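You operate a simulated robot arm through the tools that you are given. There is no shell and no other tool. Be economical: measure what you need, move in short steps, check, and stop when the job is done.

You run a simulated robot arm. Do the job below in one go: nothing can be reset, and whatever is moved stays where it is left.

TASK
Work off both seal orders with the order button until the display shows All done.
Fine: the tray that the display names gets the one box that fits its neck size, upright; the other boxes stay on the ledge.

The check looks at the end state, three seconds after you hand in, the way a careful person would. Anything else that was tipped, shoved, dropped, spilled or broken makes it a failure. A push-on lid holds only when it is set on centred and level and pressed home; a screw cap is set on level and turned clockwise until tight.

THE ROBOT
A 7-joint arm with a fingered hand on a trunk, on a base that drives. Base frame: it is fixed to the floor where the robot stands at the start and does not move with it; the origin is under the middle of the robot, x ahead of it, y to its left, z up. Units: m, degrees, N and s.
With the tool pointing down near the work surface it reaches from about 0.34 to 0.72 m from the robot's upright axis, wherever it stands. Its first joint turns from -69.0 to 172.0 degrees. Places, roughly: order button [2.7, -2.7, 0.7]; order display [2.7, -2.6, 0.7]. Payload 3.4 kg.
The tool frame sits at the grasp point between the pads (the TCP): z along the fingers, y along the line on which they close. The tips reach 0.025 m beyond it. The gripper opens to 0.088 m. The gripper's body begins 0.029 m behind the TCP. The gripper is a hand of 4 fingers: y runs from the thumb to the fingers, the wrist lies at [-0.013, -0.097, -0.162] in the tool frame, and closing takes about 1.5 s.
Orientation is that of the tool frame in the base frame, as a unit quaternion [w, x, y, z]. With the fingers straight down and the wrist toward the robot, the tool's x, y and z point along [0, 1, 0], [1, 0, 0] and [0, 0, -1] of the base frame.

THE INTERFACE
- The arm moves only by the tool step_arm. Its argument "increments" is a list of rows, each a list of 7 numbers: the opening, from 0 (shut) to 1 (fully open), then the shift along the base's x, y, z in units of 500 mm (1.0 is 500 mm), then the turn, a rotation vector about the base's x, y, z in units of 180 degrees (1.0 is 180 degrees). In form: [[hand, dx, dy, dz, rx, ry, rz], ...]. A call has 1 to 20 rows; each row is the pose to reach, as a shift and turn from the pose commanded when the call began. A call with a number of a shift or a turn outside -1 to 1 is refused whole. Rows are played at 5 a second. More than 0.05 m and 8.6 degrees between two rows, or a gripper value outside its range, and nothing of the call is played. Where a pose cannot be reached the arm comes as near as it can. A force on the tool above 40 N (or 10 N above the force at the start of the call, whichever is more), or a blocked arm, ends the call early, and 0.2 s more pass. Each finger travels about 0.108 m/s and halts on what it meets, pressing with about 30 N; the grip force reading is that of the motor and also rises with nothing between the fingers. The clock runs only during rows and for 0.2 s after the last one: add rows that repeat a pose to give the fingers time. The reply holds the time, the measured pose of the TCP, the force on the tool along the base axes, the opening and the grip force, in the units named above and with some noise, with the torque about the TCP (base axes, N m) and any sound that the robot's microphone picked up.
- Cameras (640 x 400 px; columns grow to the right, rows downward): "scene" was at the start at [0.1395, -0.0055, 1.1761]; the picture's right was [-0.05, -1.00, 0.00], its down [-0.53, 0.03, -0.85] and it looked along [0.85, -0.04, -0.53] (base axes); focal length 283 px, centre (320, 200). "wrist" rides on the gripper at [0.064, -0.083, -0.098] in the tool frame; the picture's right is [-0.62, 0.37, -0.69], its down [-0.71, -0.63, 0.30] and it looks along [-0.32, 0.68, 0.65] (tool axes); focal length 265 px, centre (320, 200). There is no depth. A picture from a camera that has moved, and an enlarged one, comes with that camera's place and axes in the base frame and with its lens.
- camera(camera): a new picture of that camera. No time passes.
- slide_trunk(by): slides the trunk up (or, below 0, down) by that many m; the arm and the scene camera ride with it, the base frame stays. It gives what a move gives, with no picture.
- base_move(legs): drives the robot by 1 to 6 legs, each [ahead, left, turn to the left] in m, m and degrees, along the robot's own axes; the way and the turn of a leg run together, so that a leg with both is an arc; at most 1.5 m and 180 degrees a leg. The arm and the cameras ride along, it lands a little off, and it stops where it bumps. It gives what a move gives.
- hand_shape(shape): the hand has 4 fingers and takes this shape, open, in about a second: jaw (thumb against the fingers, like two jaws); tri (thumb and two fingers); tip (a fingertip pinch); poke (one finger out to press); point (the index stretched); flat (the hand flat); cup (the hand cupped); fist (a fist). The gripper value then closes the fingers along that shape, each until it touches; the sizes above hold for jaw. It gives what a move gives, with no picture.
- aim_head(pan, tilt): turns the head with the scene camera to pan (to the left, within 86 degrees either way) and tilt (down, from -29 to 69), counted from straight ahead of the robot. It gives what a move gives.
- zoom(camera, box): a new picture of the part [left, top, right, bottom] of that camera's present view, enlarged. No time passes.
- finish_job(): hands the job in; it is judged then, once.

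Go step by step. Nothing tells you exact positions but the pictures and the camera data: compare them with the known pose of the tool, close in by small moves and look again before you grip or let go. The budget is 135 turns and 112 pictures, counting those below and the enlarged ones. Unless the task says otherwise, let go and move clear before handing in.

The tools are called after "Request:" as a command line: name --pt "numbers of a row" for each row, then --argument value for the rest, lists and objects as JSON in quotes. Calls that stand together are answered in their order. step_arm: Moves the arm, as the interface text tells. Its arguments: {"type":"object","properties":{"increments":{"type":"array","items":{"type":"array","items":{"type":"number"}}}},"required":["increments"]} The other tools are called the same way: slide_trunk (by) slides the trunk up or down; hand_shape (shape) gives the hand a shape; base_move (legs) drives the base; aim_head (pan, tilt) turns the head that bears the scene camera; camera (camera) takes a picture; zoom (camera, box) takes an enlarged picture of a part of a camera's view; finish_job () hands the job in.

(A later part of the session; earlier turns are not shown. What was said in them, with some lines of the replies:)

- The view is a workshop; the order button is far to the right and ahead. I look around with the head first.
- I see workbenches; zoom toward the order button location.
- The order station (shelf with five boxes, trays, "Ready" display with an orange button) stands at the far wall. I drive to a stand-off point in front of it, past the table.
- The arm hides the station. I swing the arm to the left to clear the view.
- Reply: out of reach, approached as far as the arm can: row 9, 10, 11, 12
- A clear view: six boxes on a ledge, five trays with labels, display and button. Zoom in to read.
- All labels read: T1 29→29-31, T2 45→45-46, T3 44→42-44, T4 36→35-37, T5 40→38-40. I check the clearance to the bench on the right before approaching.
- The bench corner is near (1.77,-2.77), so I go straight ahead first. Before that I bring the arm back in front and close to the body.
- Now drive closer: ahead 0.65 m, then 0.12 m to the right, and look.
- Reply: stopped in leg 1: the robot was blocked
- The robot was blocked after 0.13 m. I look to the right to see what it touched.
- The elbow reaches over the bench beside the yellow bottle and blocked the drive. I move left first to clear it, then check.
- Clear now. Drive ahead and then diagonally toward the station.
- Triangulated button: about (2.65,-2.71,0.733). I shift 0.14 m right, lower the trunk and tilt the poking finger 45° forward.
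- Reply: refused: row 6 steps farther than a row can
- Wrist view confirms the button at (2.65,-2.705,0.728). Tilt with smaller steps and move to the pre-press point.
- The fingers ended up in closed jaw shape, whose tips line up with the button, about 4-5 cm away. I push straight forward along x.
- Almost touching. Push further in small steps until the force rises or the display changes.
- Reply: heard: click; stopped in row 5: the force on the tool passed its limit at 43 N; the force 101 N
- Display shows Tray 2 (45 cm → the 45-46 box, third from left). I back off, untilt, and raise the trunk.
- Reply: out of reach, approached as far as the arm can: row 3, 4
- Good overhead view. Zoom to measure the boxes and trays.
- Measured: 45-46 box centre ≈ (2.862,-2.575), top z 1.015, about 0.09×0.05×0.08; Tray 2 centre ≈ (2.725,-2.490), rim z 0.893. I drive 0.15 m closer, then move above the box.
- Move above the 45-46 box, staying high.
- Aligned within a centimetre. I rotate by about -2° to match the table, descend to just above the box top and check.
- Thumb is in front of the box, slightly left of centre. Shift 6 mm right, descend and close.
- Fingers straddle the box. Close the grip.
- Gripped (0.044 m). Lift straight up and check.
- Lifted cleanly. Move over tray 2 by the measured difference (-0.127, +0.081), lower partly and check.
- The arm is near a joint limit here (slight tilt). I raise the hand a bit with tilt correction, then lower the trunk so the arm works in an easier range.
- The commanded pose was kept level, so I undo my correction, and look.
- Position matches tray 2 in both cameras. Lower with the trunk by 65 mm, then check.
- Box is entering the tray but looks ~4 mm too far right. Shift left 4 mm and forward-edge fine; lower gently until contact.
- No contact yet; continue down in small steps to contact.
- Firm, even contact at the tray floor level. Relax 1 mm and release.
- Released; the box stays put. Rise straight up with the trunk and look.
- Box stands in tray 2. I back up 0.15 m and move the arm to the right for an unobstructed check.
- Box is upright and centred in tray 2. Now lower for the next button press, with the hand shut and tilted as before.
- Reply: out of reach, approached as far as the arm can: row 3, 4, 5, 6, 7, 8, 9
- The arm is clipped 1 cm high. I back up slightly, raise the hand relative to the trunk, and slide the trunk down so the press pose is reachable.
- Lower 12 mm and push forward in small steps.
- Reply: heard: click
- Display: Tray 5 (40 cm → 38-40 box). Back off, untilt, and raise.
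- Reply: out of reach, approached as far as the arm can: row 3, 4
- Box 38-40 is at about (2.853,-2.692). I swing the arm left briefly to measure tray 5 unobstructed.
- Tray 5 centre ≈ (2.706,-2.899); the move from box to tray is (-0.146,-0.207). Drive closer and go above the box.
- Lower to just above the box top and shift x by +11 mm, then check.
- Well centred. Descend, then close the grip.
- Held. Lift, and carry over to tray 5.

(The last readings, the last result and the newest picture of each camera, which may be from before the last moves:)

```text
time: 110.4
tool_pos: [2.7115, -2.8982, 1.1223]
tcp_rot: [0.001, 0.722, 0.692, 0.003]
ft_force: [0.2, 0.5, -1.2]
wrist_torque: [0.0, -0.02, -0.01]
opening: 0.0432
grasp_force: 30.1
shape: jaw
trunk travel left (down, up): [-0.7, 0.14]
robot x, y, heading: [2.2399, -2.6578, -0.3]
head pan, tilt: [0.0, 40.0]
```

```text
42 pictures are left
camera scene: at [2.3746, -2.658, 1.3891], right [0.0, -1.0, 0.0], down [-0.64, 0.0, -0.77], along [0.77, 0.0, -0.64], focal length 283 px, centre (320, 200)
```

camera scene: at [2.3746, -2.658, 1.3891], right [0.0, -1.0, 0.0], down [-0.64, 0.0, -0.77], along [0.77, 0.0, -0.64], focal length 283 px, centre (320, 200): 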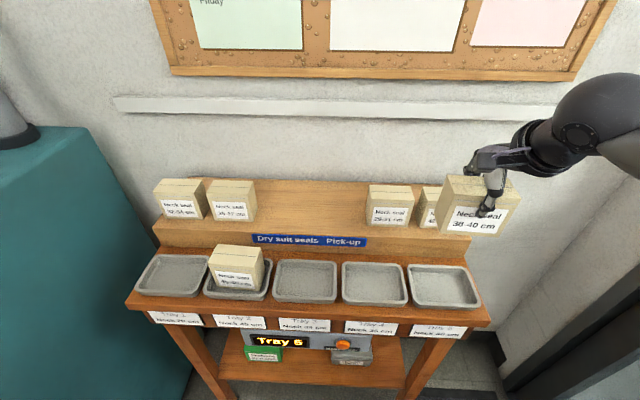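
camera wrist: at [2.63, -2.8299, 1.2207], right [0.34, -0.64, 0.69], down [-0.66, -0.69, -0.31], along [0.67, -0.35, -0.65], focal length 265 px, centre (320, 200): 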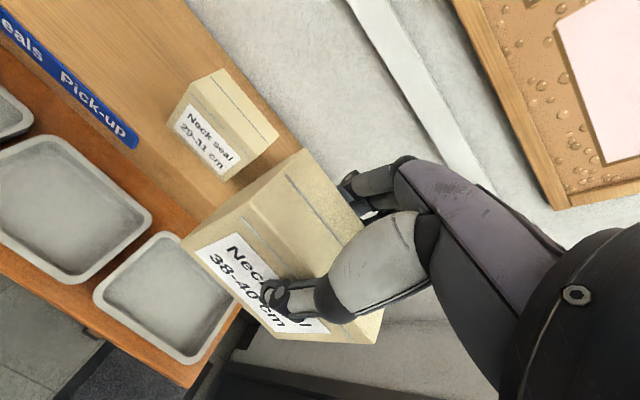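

Now the scene view is unobstructed. Lower 0.12 m with the trunk and check alignment.

Request:
slide_trunk --by -0.13

Request:
zoom --camera "scene" --box '[360, 150, 520, 270]'

Request:
camera --camera "wrist"

```text
time: 112.0
tool_pos: [2.7108, -2.8989, 0.9934]
tcp_rot: [0.001, 0.722, 0.692, 0.003]
ft_force: [-0.7, 0.0, -1.1]
wrist_torque: [0.04, 0.0, -0.01]
opening: 0.0432
grasp_force: 30.2
shape: jaw
trunk travel left (down, up): [-0.57, 0.27]
robot x, y, heading: [2.2354, -2.6624, -0.2]
head pan, tilt: [0.0, 40.0]
```

```text
3.33 times, centred on (440, 210) of scene
camera zoom: at [2.3744, -2.6592, 1.2592], right [0.0, -1.0, 0.0], down [-0.64, 0.0, -0.77], along [0.77, 0.0, -0.64], focal length 944 px, centre (-80, 167)
```

zoom: 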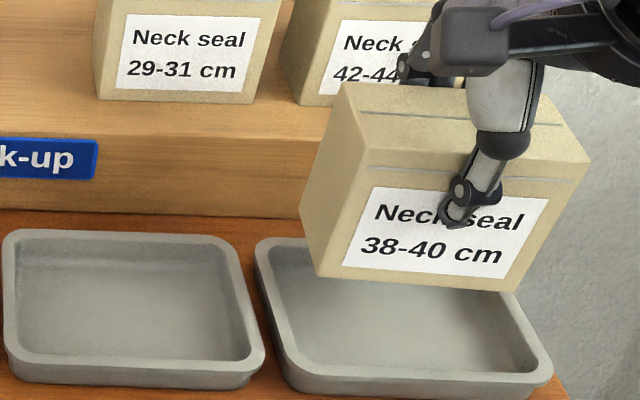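

```text
40 pictures are left
camera wrist: at [2.63, -2.8306, 1.0906], right [0.34, -0.64, 0.69], down [-0.66, -0.69, -0.31], along [0.67, -0.35, -0.65], focal length 265 px, centre (320, 200)
```

wrist: 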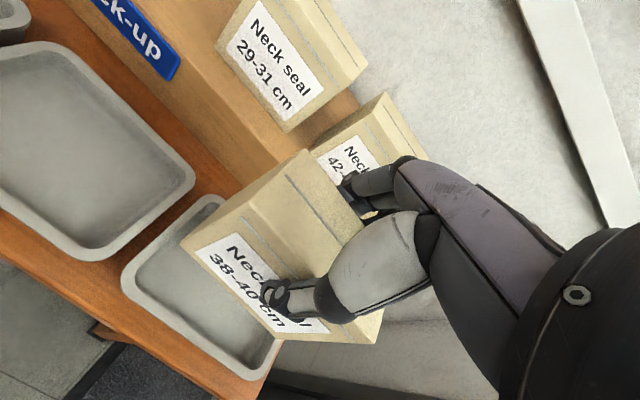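

The box is about 9 mm too far left; shift right by 9 mm and lower to rim level, then recheck.

Request:
step_arm --pt "0 0 -0.01 0 0 0 0" --pt "0 0 -0.018 0 0 0 0" --pt "0 0 -0.018 0 0 0 0"

Request:
slide_trunk --by -0.038

Request:
zoom --camera "scene" --box '[380, 160, 520, 265]'

Request:
camera --camera "wrist"

```text
time: 112.8
tool_pos: [2.7117, -2.9085, 0.9934]
tcp_rot: [0.0, 0.723, 0.691, 0.004]
ft_force: [0.9, 0.6, -0.6]
wrist_torque: [0.03, 0.03, 0.01]
opening: 0.0437
grasp_force: 29.4
shape: jaw
trunk travel left (down, up): [-0.57, 0.27]
robot x, y, heading: [2.2392, -2.6554, 0.1]
head pan, tilt: [0.0, 40.0]
```

```text
time: 113.6
tool_pos: [2.7113, -2.908, 0.9555]
tcp_rot: [0.001, 0.723, 0.691, 0.004]
ft_force: [0.5, 0.0, -0.5]
wrist_torque: [0.0, 0.04, -0.01]
opening: 0.0434
grasp_force: 30.1
shape: jaw
trunk travel left (down, up): [-0.532, 0.308]
robot x, y, heading: [2.2373, -2.6606, -0.1]
head pan, tilt: [0.0, 40.0]
```

```text
3.81 times, centred on (450, 212) of scene
camera zoom: at [2.3744, -2.6592, 1.2211], right [0.0, -1.0, 0.0], down [-0.64, 0.0, -0.77], along [0.77, 0.0, -0.64], focal length 1078 px, centre (-175, 152)
```

zoom: 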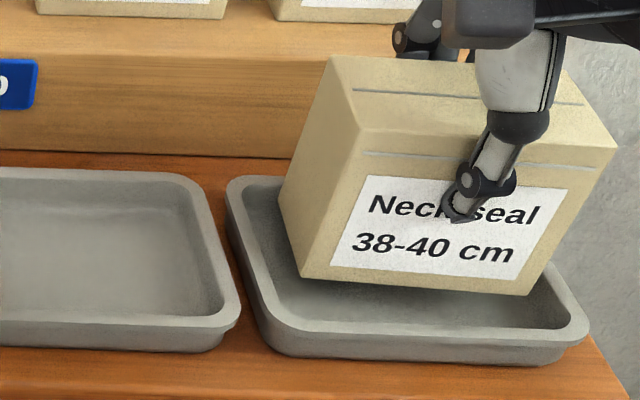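

```text
38 pictures are left
camera wrist: at [2.6299, -2.8399, 1.0528], right [0.34, -0.64, 0.69], down [-0.66, -0.69, -0.31], along [0.67, -0.35, -0.65], focal length 265 px, centre (320, 200)
```

wrist: 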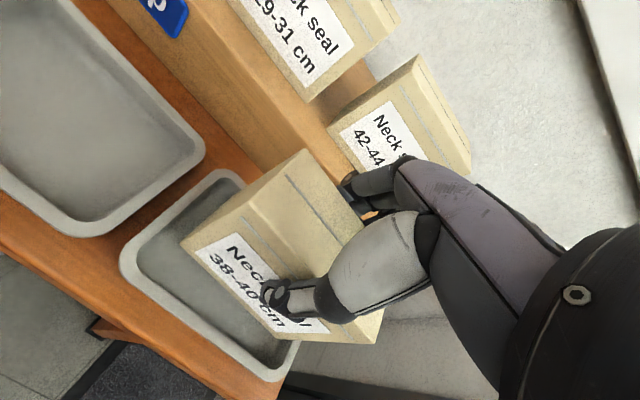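

Well aligned laterally; shift 5 mm toward the front and lower gently to contact.

Request:
step_arm --pt "0 -0.01 0.002 0 0 0 0" --pt "0 -0.01 0.002 -0.014 0 0 0" --pt "0 -0.01 0.002 -0.026 0 0 0" --pt "0 -0.01 0.002 -0.034 0 0 0" --pt "0 -0.01 0.002 -0.04 0 0 0" --pt "0 -0.01 0.002 -0.044 0 0 0"

Request:
zoom --camera "scene" --box '[380, 160, 520, 265]'

```text
time: 115.0
tool_pos: [2.7063, -2.9075, 0.9352]
tcp_rot: [0.001, 0.722, 0.692, 0.005]
ft_force: [2.7, -1.1, 7.8]
wrist_torque: [-0.05, -0.03, 0.04]
opening: 0.0435
grasp_force: 29.9
shape: jaw
trunk travel left (down, up): [-0.532, 0.308]
robot x, y, heading: [2.2408, -2.658, 0.1]
head pan, tilt: [0.0, 40.0]
```

```text
3.81 times, centred on (450, 212) of scene
camera zoom: at [2.3738, -2.659, 1.2214], right [0.0, -1.0, 0.0], down [-0.64, 0.0, -0.77], along [0.77, 0.0, -0.64], focal length 1078 px, centre (-175, 152)
```

zoom: 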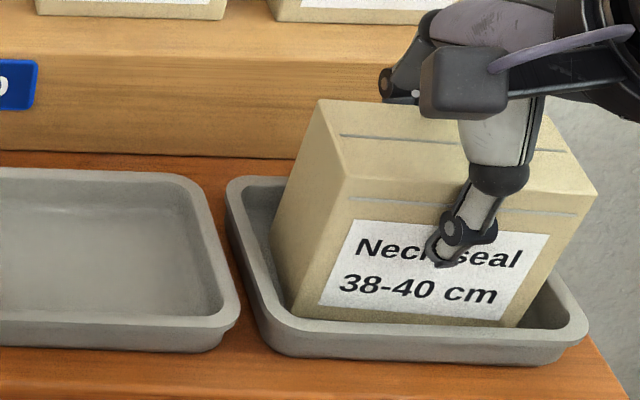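

Contact at the same height as before, box flat in tray 5. Release.

Request:
step_arm --pt "0 0 0 0.004 0 0 0" --pt "0.6 0 0 0.004 0 0 0" --pt "0.75 0 0 0.004 0 0 0" --pt "0.85 0 0 0.004 0 0 0" --pt "0.85 0 0 0.004 0 0 0" --pt "0.85 0 0 0.004 0 0 0"

Request:
slide_trunk --by 0.2

Request:
camera --camera "scene"

```text
time: 116.4
tool_pos: [2.7055, -2.9079, 0.9339]
tcp_rot: [0.0, 0.722, 0.692, 0.003]
ft_force: [-0.6, -0.2, 0.4]
wrist_torque: [0.0, 0.02, 0.0]
opening: 0.0745
grasp_force: 0.1
shape: jaw
trunk travel left (down, up): [-0.532, 0.308]
robot x, y, heading: [2.2372, -2.6576, -0.1]
head pan, tilt: [0.0, 40.0]
```

```text
time: 118.6
tool_pos: [2.7068, -2.9077, 1.1353]
tcp_rot: [0.0, 0.722, 0.691, 0.004]
ft_force: [0.3, 0.1, -0.9]
wrist_torque: [0.0, 0.01, 0.0]
opening: 0.0747
grasp_force: 0.0
shape: jaw
trunk travel left (down, up): [-0.732, 0.108]
robot x, y, heading: [2.2387, -2.6584, -0.1]
head pan, tilt: [0.0, 40.0]
```

```text
36 pictures are left
camera scene: at [2.3744, -2.6593, 1.4211], right [0.0, -1.0, 0.0], down [-0.64, 0.0, -0.77], along [0.77, 0.0, -0.64], focal length 283 px, centre (320, 200)
```

scene: 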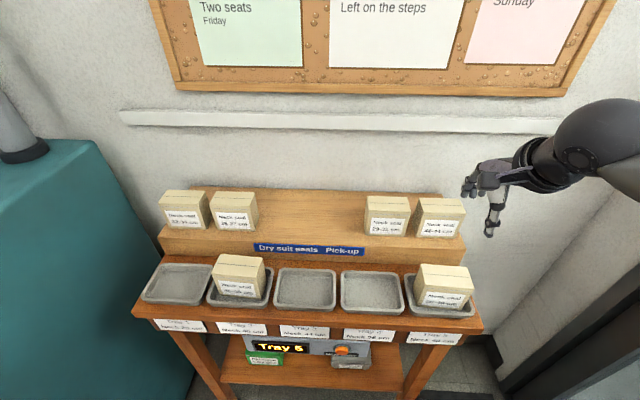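

Both boxes upright in their trays. Back up and return to the button for the final press.

Request:
base_move --legs '[[-0.15, 0, 0], [0, 0.1, 0]]'

Request:
step_arm --pt "0.85 -0.02 0.05 0.02 0 0 0.004" --pt "0.85 -0.05 0.12 0.04 0 0 0.008" --pt "0.85 -0.09 0.18 0.05 0 0 0.014" --pt "0.85 -0.1 0.204 0.05 0 0 0.014"

Request:
slide_trunk --by -0.4

```text
time: 120.7
tool_pos: [2.5588, -2.8053, 1.1357]
tcp_rot: [-0.001, 0.721, 0.693, 0.004]
ft_force: [0.8, 0.6, 0.0]
wrist_torque: [0.0, -0.01, -0.01]
opening: 0.0746
grasp_force: 0.0
shape: jaw
trunk travel left (down, up): [-0.732, 0.108]
robot x, y, heading: [2.0901, -2.5545, 0.3]
head pan, tilt: [0.0, 40.0]
```

```text
time: 121.7
tool_pos: [2.5084, -2.7011, 1.1596]
tcp_rot: [0.0, 0.706, 0.709, 0.004]
ft_force: [-0.8, -0.5, 0.0]
wrist_torque: [0.0, -0.01, -0.03]
opening: 0.0744
grasp_force: 0.0
shape: jaw
trunk travel left (down, up): [-0.732, 0.108]
robot x, y, heading: [2.0924, -2.5546, -0.0]
head pan, tilt: [0.0, 40.0]
```

```text
time: 125.5
tool_pos: [2.5069, -2.7033, 0.7596]
tcp_rot: [0.0, 0.706, 0.708, 0.003]
ft_force: [0.4, -0.2, 0.3]
wrist_torque: [-0.01, -0.01, 0.0]
opening: 0.0746
grasp_force: 0.0
shape: jaw
trunk travel left (down, up): [-0.332, 0.508]
robot x, y, heading: [2.0907, -2.5594, 0.2]
head pan, tilt: [0.0, 40.0]
```

Tilt, close the hand, and approach the button (pre-press around x 2.60).

Request:
step_arm --pt "0.4 0 0 0 0 -0.042 0" --pt "0 0 -0.004 0 0 -0.084 0" --pt "0 0.02 -0.008 0 0 -0.126 0" --pt "0 0.05 -0.008 -0.01 0 -0.168 0" --pt "0 0.08 -0.008 -0.02 0 -0.21 0" --pt "0 0.12 -0.008 -0.035 0 -0.25 0" --pt "0 0.16 -0.008 -0.04 0 -0.25 0" --pt "0 0.2 -0.008 -0.04 0 -0.25 0" --pt "0 0.2 -0.008 -0.04 0 -0.25 0"

Request:
camera --camera "wrist"

```text
time: 127.5
tool_pos: [2.6072, -2.7068, 0.7393]
tcp_rot: [0.271, 0.651, 0.654, 0.274]
ft_force: [-0.4, -0.5, 0.6]
wrist_torque: [0.02, 0.0, 0.01]
opening: 0.0002
grasp_force: 29.8
shape: jaw
trunk travel left (down, up): [-0.332, 0.508]
robot x, y, heading: [2.0912, -2.5602, 0.1]
head pan, tilt: [0.0, 40.0]
```

```text
35 pictures are left
camera wrist: at [2.4783, -2.6417, 0.7492], right [-0.23, -0.62, 0.75], down [-0.22, -0.71, -0.66], along [0.95, -0.32, 0.03], focal length 265 px, centre (320, 200)
```

wrist: 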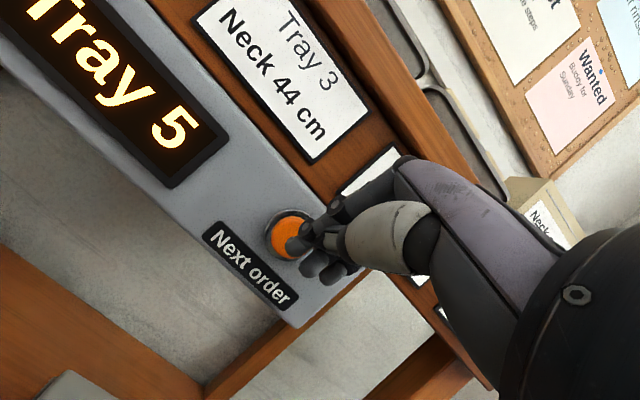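

Aligned. Push forward gently until the click.

Request:
step_arm --pt "0 0.025 0 0 0 0 0" --pt "0 0.036 0 0 0 0 0" --pt "0 0.042 0 0 0 0 0" --pt "0 0.048 0 0 0 0 0" --pt "0 0.054 0 0 0 0 0" --pt "0 0.059 0 0 0 0 0"

Request:
camera --camera "wrist"

```text
time: 128.9
tool_pos: [2.6357, -2.707, 0.7406]
tcp_rot: [0.272, 0.65, 0.654, 0.275]
ft_force: [-16.8, 0.0, -1.0]
wrist_torque: [-0.02, 0.09, -0.08]
opening: 0.0003
grasp_force: 29.6
shape: jaw
trunk travel left (down, up): [-0.332, 0.508]
robot x, y, heading: [2.0872, -2.5547, 0.4]
head pan, tilt: [0.0, 40.0]
heard: click
```

```text
34 pictures are left
camera wrist: at [2.5055, -2.6424, 0.7504], right [-0.23, -0.62, 0.75], down [-0.22, -0.72, -0.66], along [0.95, -0.32, 0.03], focal length 265 px, centre (320, 200)
```

wrist: 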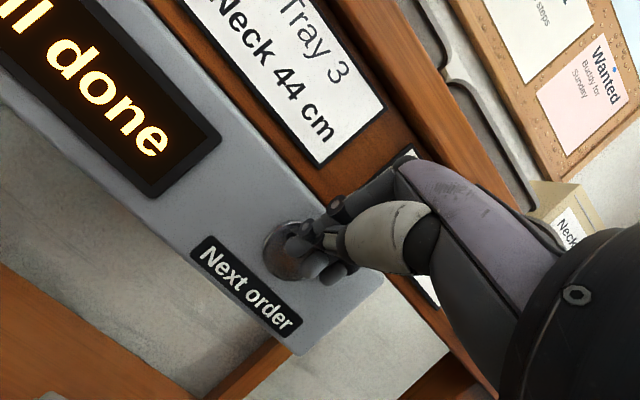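

The display shows "All done". Back away, raise, and do a final check including the bench bottle.

Request:
step_arm --pt "0 -0.04 0 0 0 0 0" --pt "0 -0.1 0 0 0 0 0" --pt "0 -0.18 0 0 0 0 0" --pt "0 -0.22 0 0.02 0 0.042 0" --pt "0 -0.25 0 0.04 0 0.084 0" --pt "0 -0.26 0 0.04 0 0.126 0" --pt "0 -0.26 0 0.04 0 0.168 0" --pt "0 -0.26 0 0.04 0 0.21 0" --pt "0 -0.26 0 0.04 0 0.25 0"

Request:
slide_trunk --by 0.4

Request:
camera --camera "scene"

Request:
aim_head --pan -86 --tilt 40

Request:
camera --camera "scene"

```text
time: 130.9
tool_pos: [2.5073, -2.7055, 0.7603]
tcp_rot: [-0.001, 0.706, 0.708, 0.003]
ft_force: [-0.4, -0.8, -1.0]
wrist_torque: [-0.02, -0.02, 0.04]
opening: 0.0
grasp_force: 30.1
shape: jaw
out of reach, approached as far as the arm can: row 3, 4
trunk travel left (down, up): [-0.332, 0.508]
robot x, y, heading: [2.0917, -2.5559, 0.2]
head pan, tilt: [0.0, 40.0]
```

```text
time: 134.8
tool_pos: [2.5083, -2.7067, 1.1605]
tcp_rot: [0.0, 0.706, 0.709, 0.004]
ft_force: [0.3, 0.3, 0.4]
wrist_torque: [-0.03, -0.02, -0.01]
opening: 0.0
grasp_force: 30.2
shape: jaw
trunk travel left (down, up): [-0.732, 0.108]
robot x, y, heading: [2.0892, -2.5601, 0.2]
head pan, tilt: [0.0, 40.0]
```

```text
33 pictures are left
camera scene: at [2.2252, -2.5575, 1.4211], right [0.0, -1.0, 0.0], down [-0.64, 0.0, -0.77], along [0.77, 0.0, -0.64], focal length 283 px, centre (320, 200)
```

scene: 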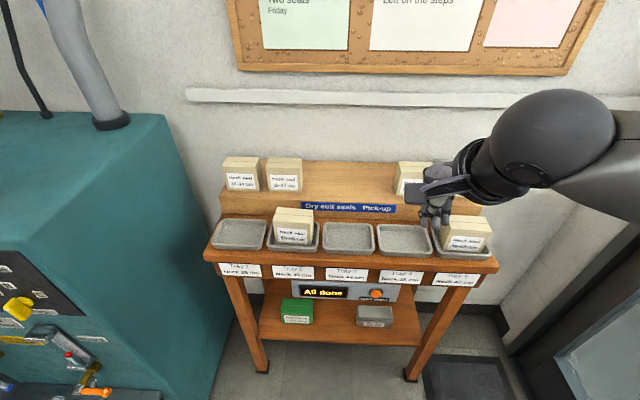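

```text
time: 136.4
tool_pos: [2.5078, -2.7059, 1.1595]
tcp_rot: [0.0, 0.706, 0.708, 0.004]
ft_force: [-1.0, -0.5, 0.0]
wrist_torque: [0.01, -0.01, 0.0]
opening: 0.0002
grasp_force: 30.0
shape: jaw
trunk travel left (down, up): [-0.732, 0.108]
robot x, y, heading: [2.0919, -2.5562, -0.1]
head pan, tilt: [-85.9, 40.0]
```

```text
32 pictures are left
camera scene: at [2.1464, -2.6425, 1.4211], right [-1.0, -0.07, 0.0], down [-0.05, 0.64, -0.77], along [0.06, -0.76, -0.64], focal length 283 px, centre (320, 200)
```

scene: 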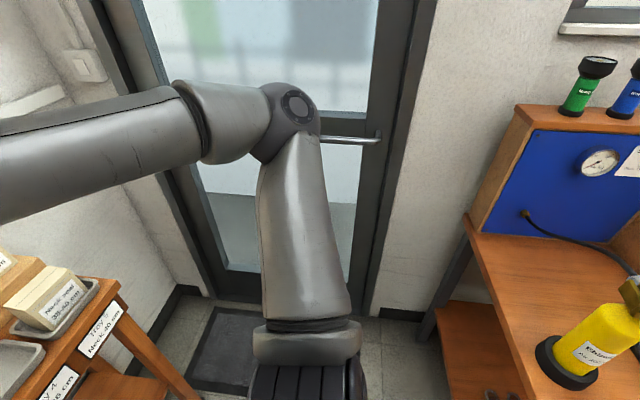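

Bottle stands upright where it was, the two boxes sit in their trays, the rest remain on the ledge, and the display shows "All done". Handing in.

Request:
finish_job

```text
The job is handed in.
```

Both seal orders are worked off and the display shows "All done". The 45-46 cm box stands upright in Tray 2, the 38-40 cm box stands upright in Tray 5, and the other boxes are still on the ledge.

The robot was blocked once while driving past the bench on the right. The yellow bottle there still stands upright, and as far as I could tell from the pictures it has not moved.
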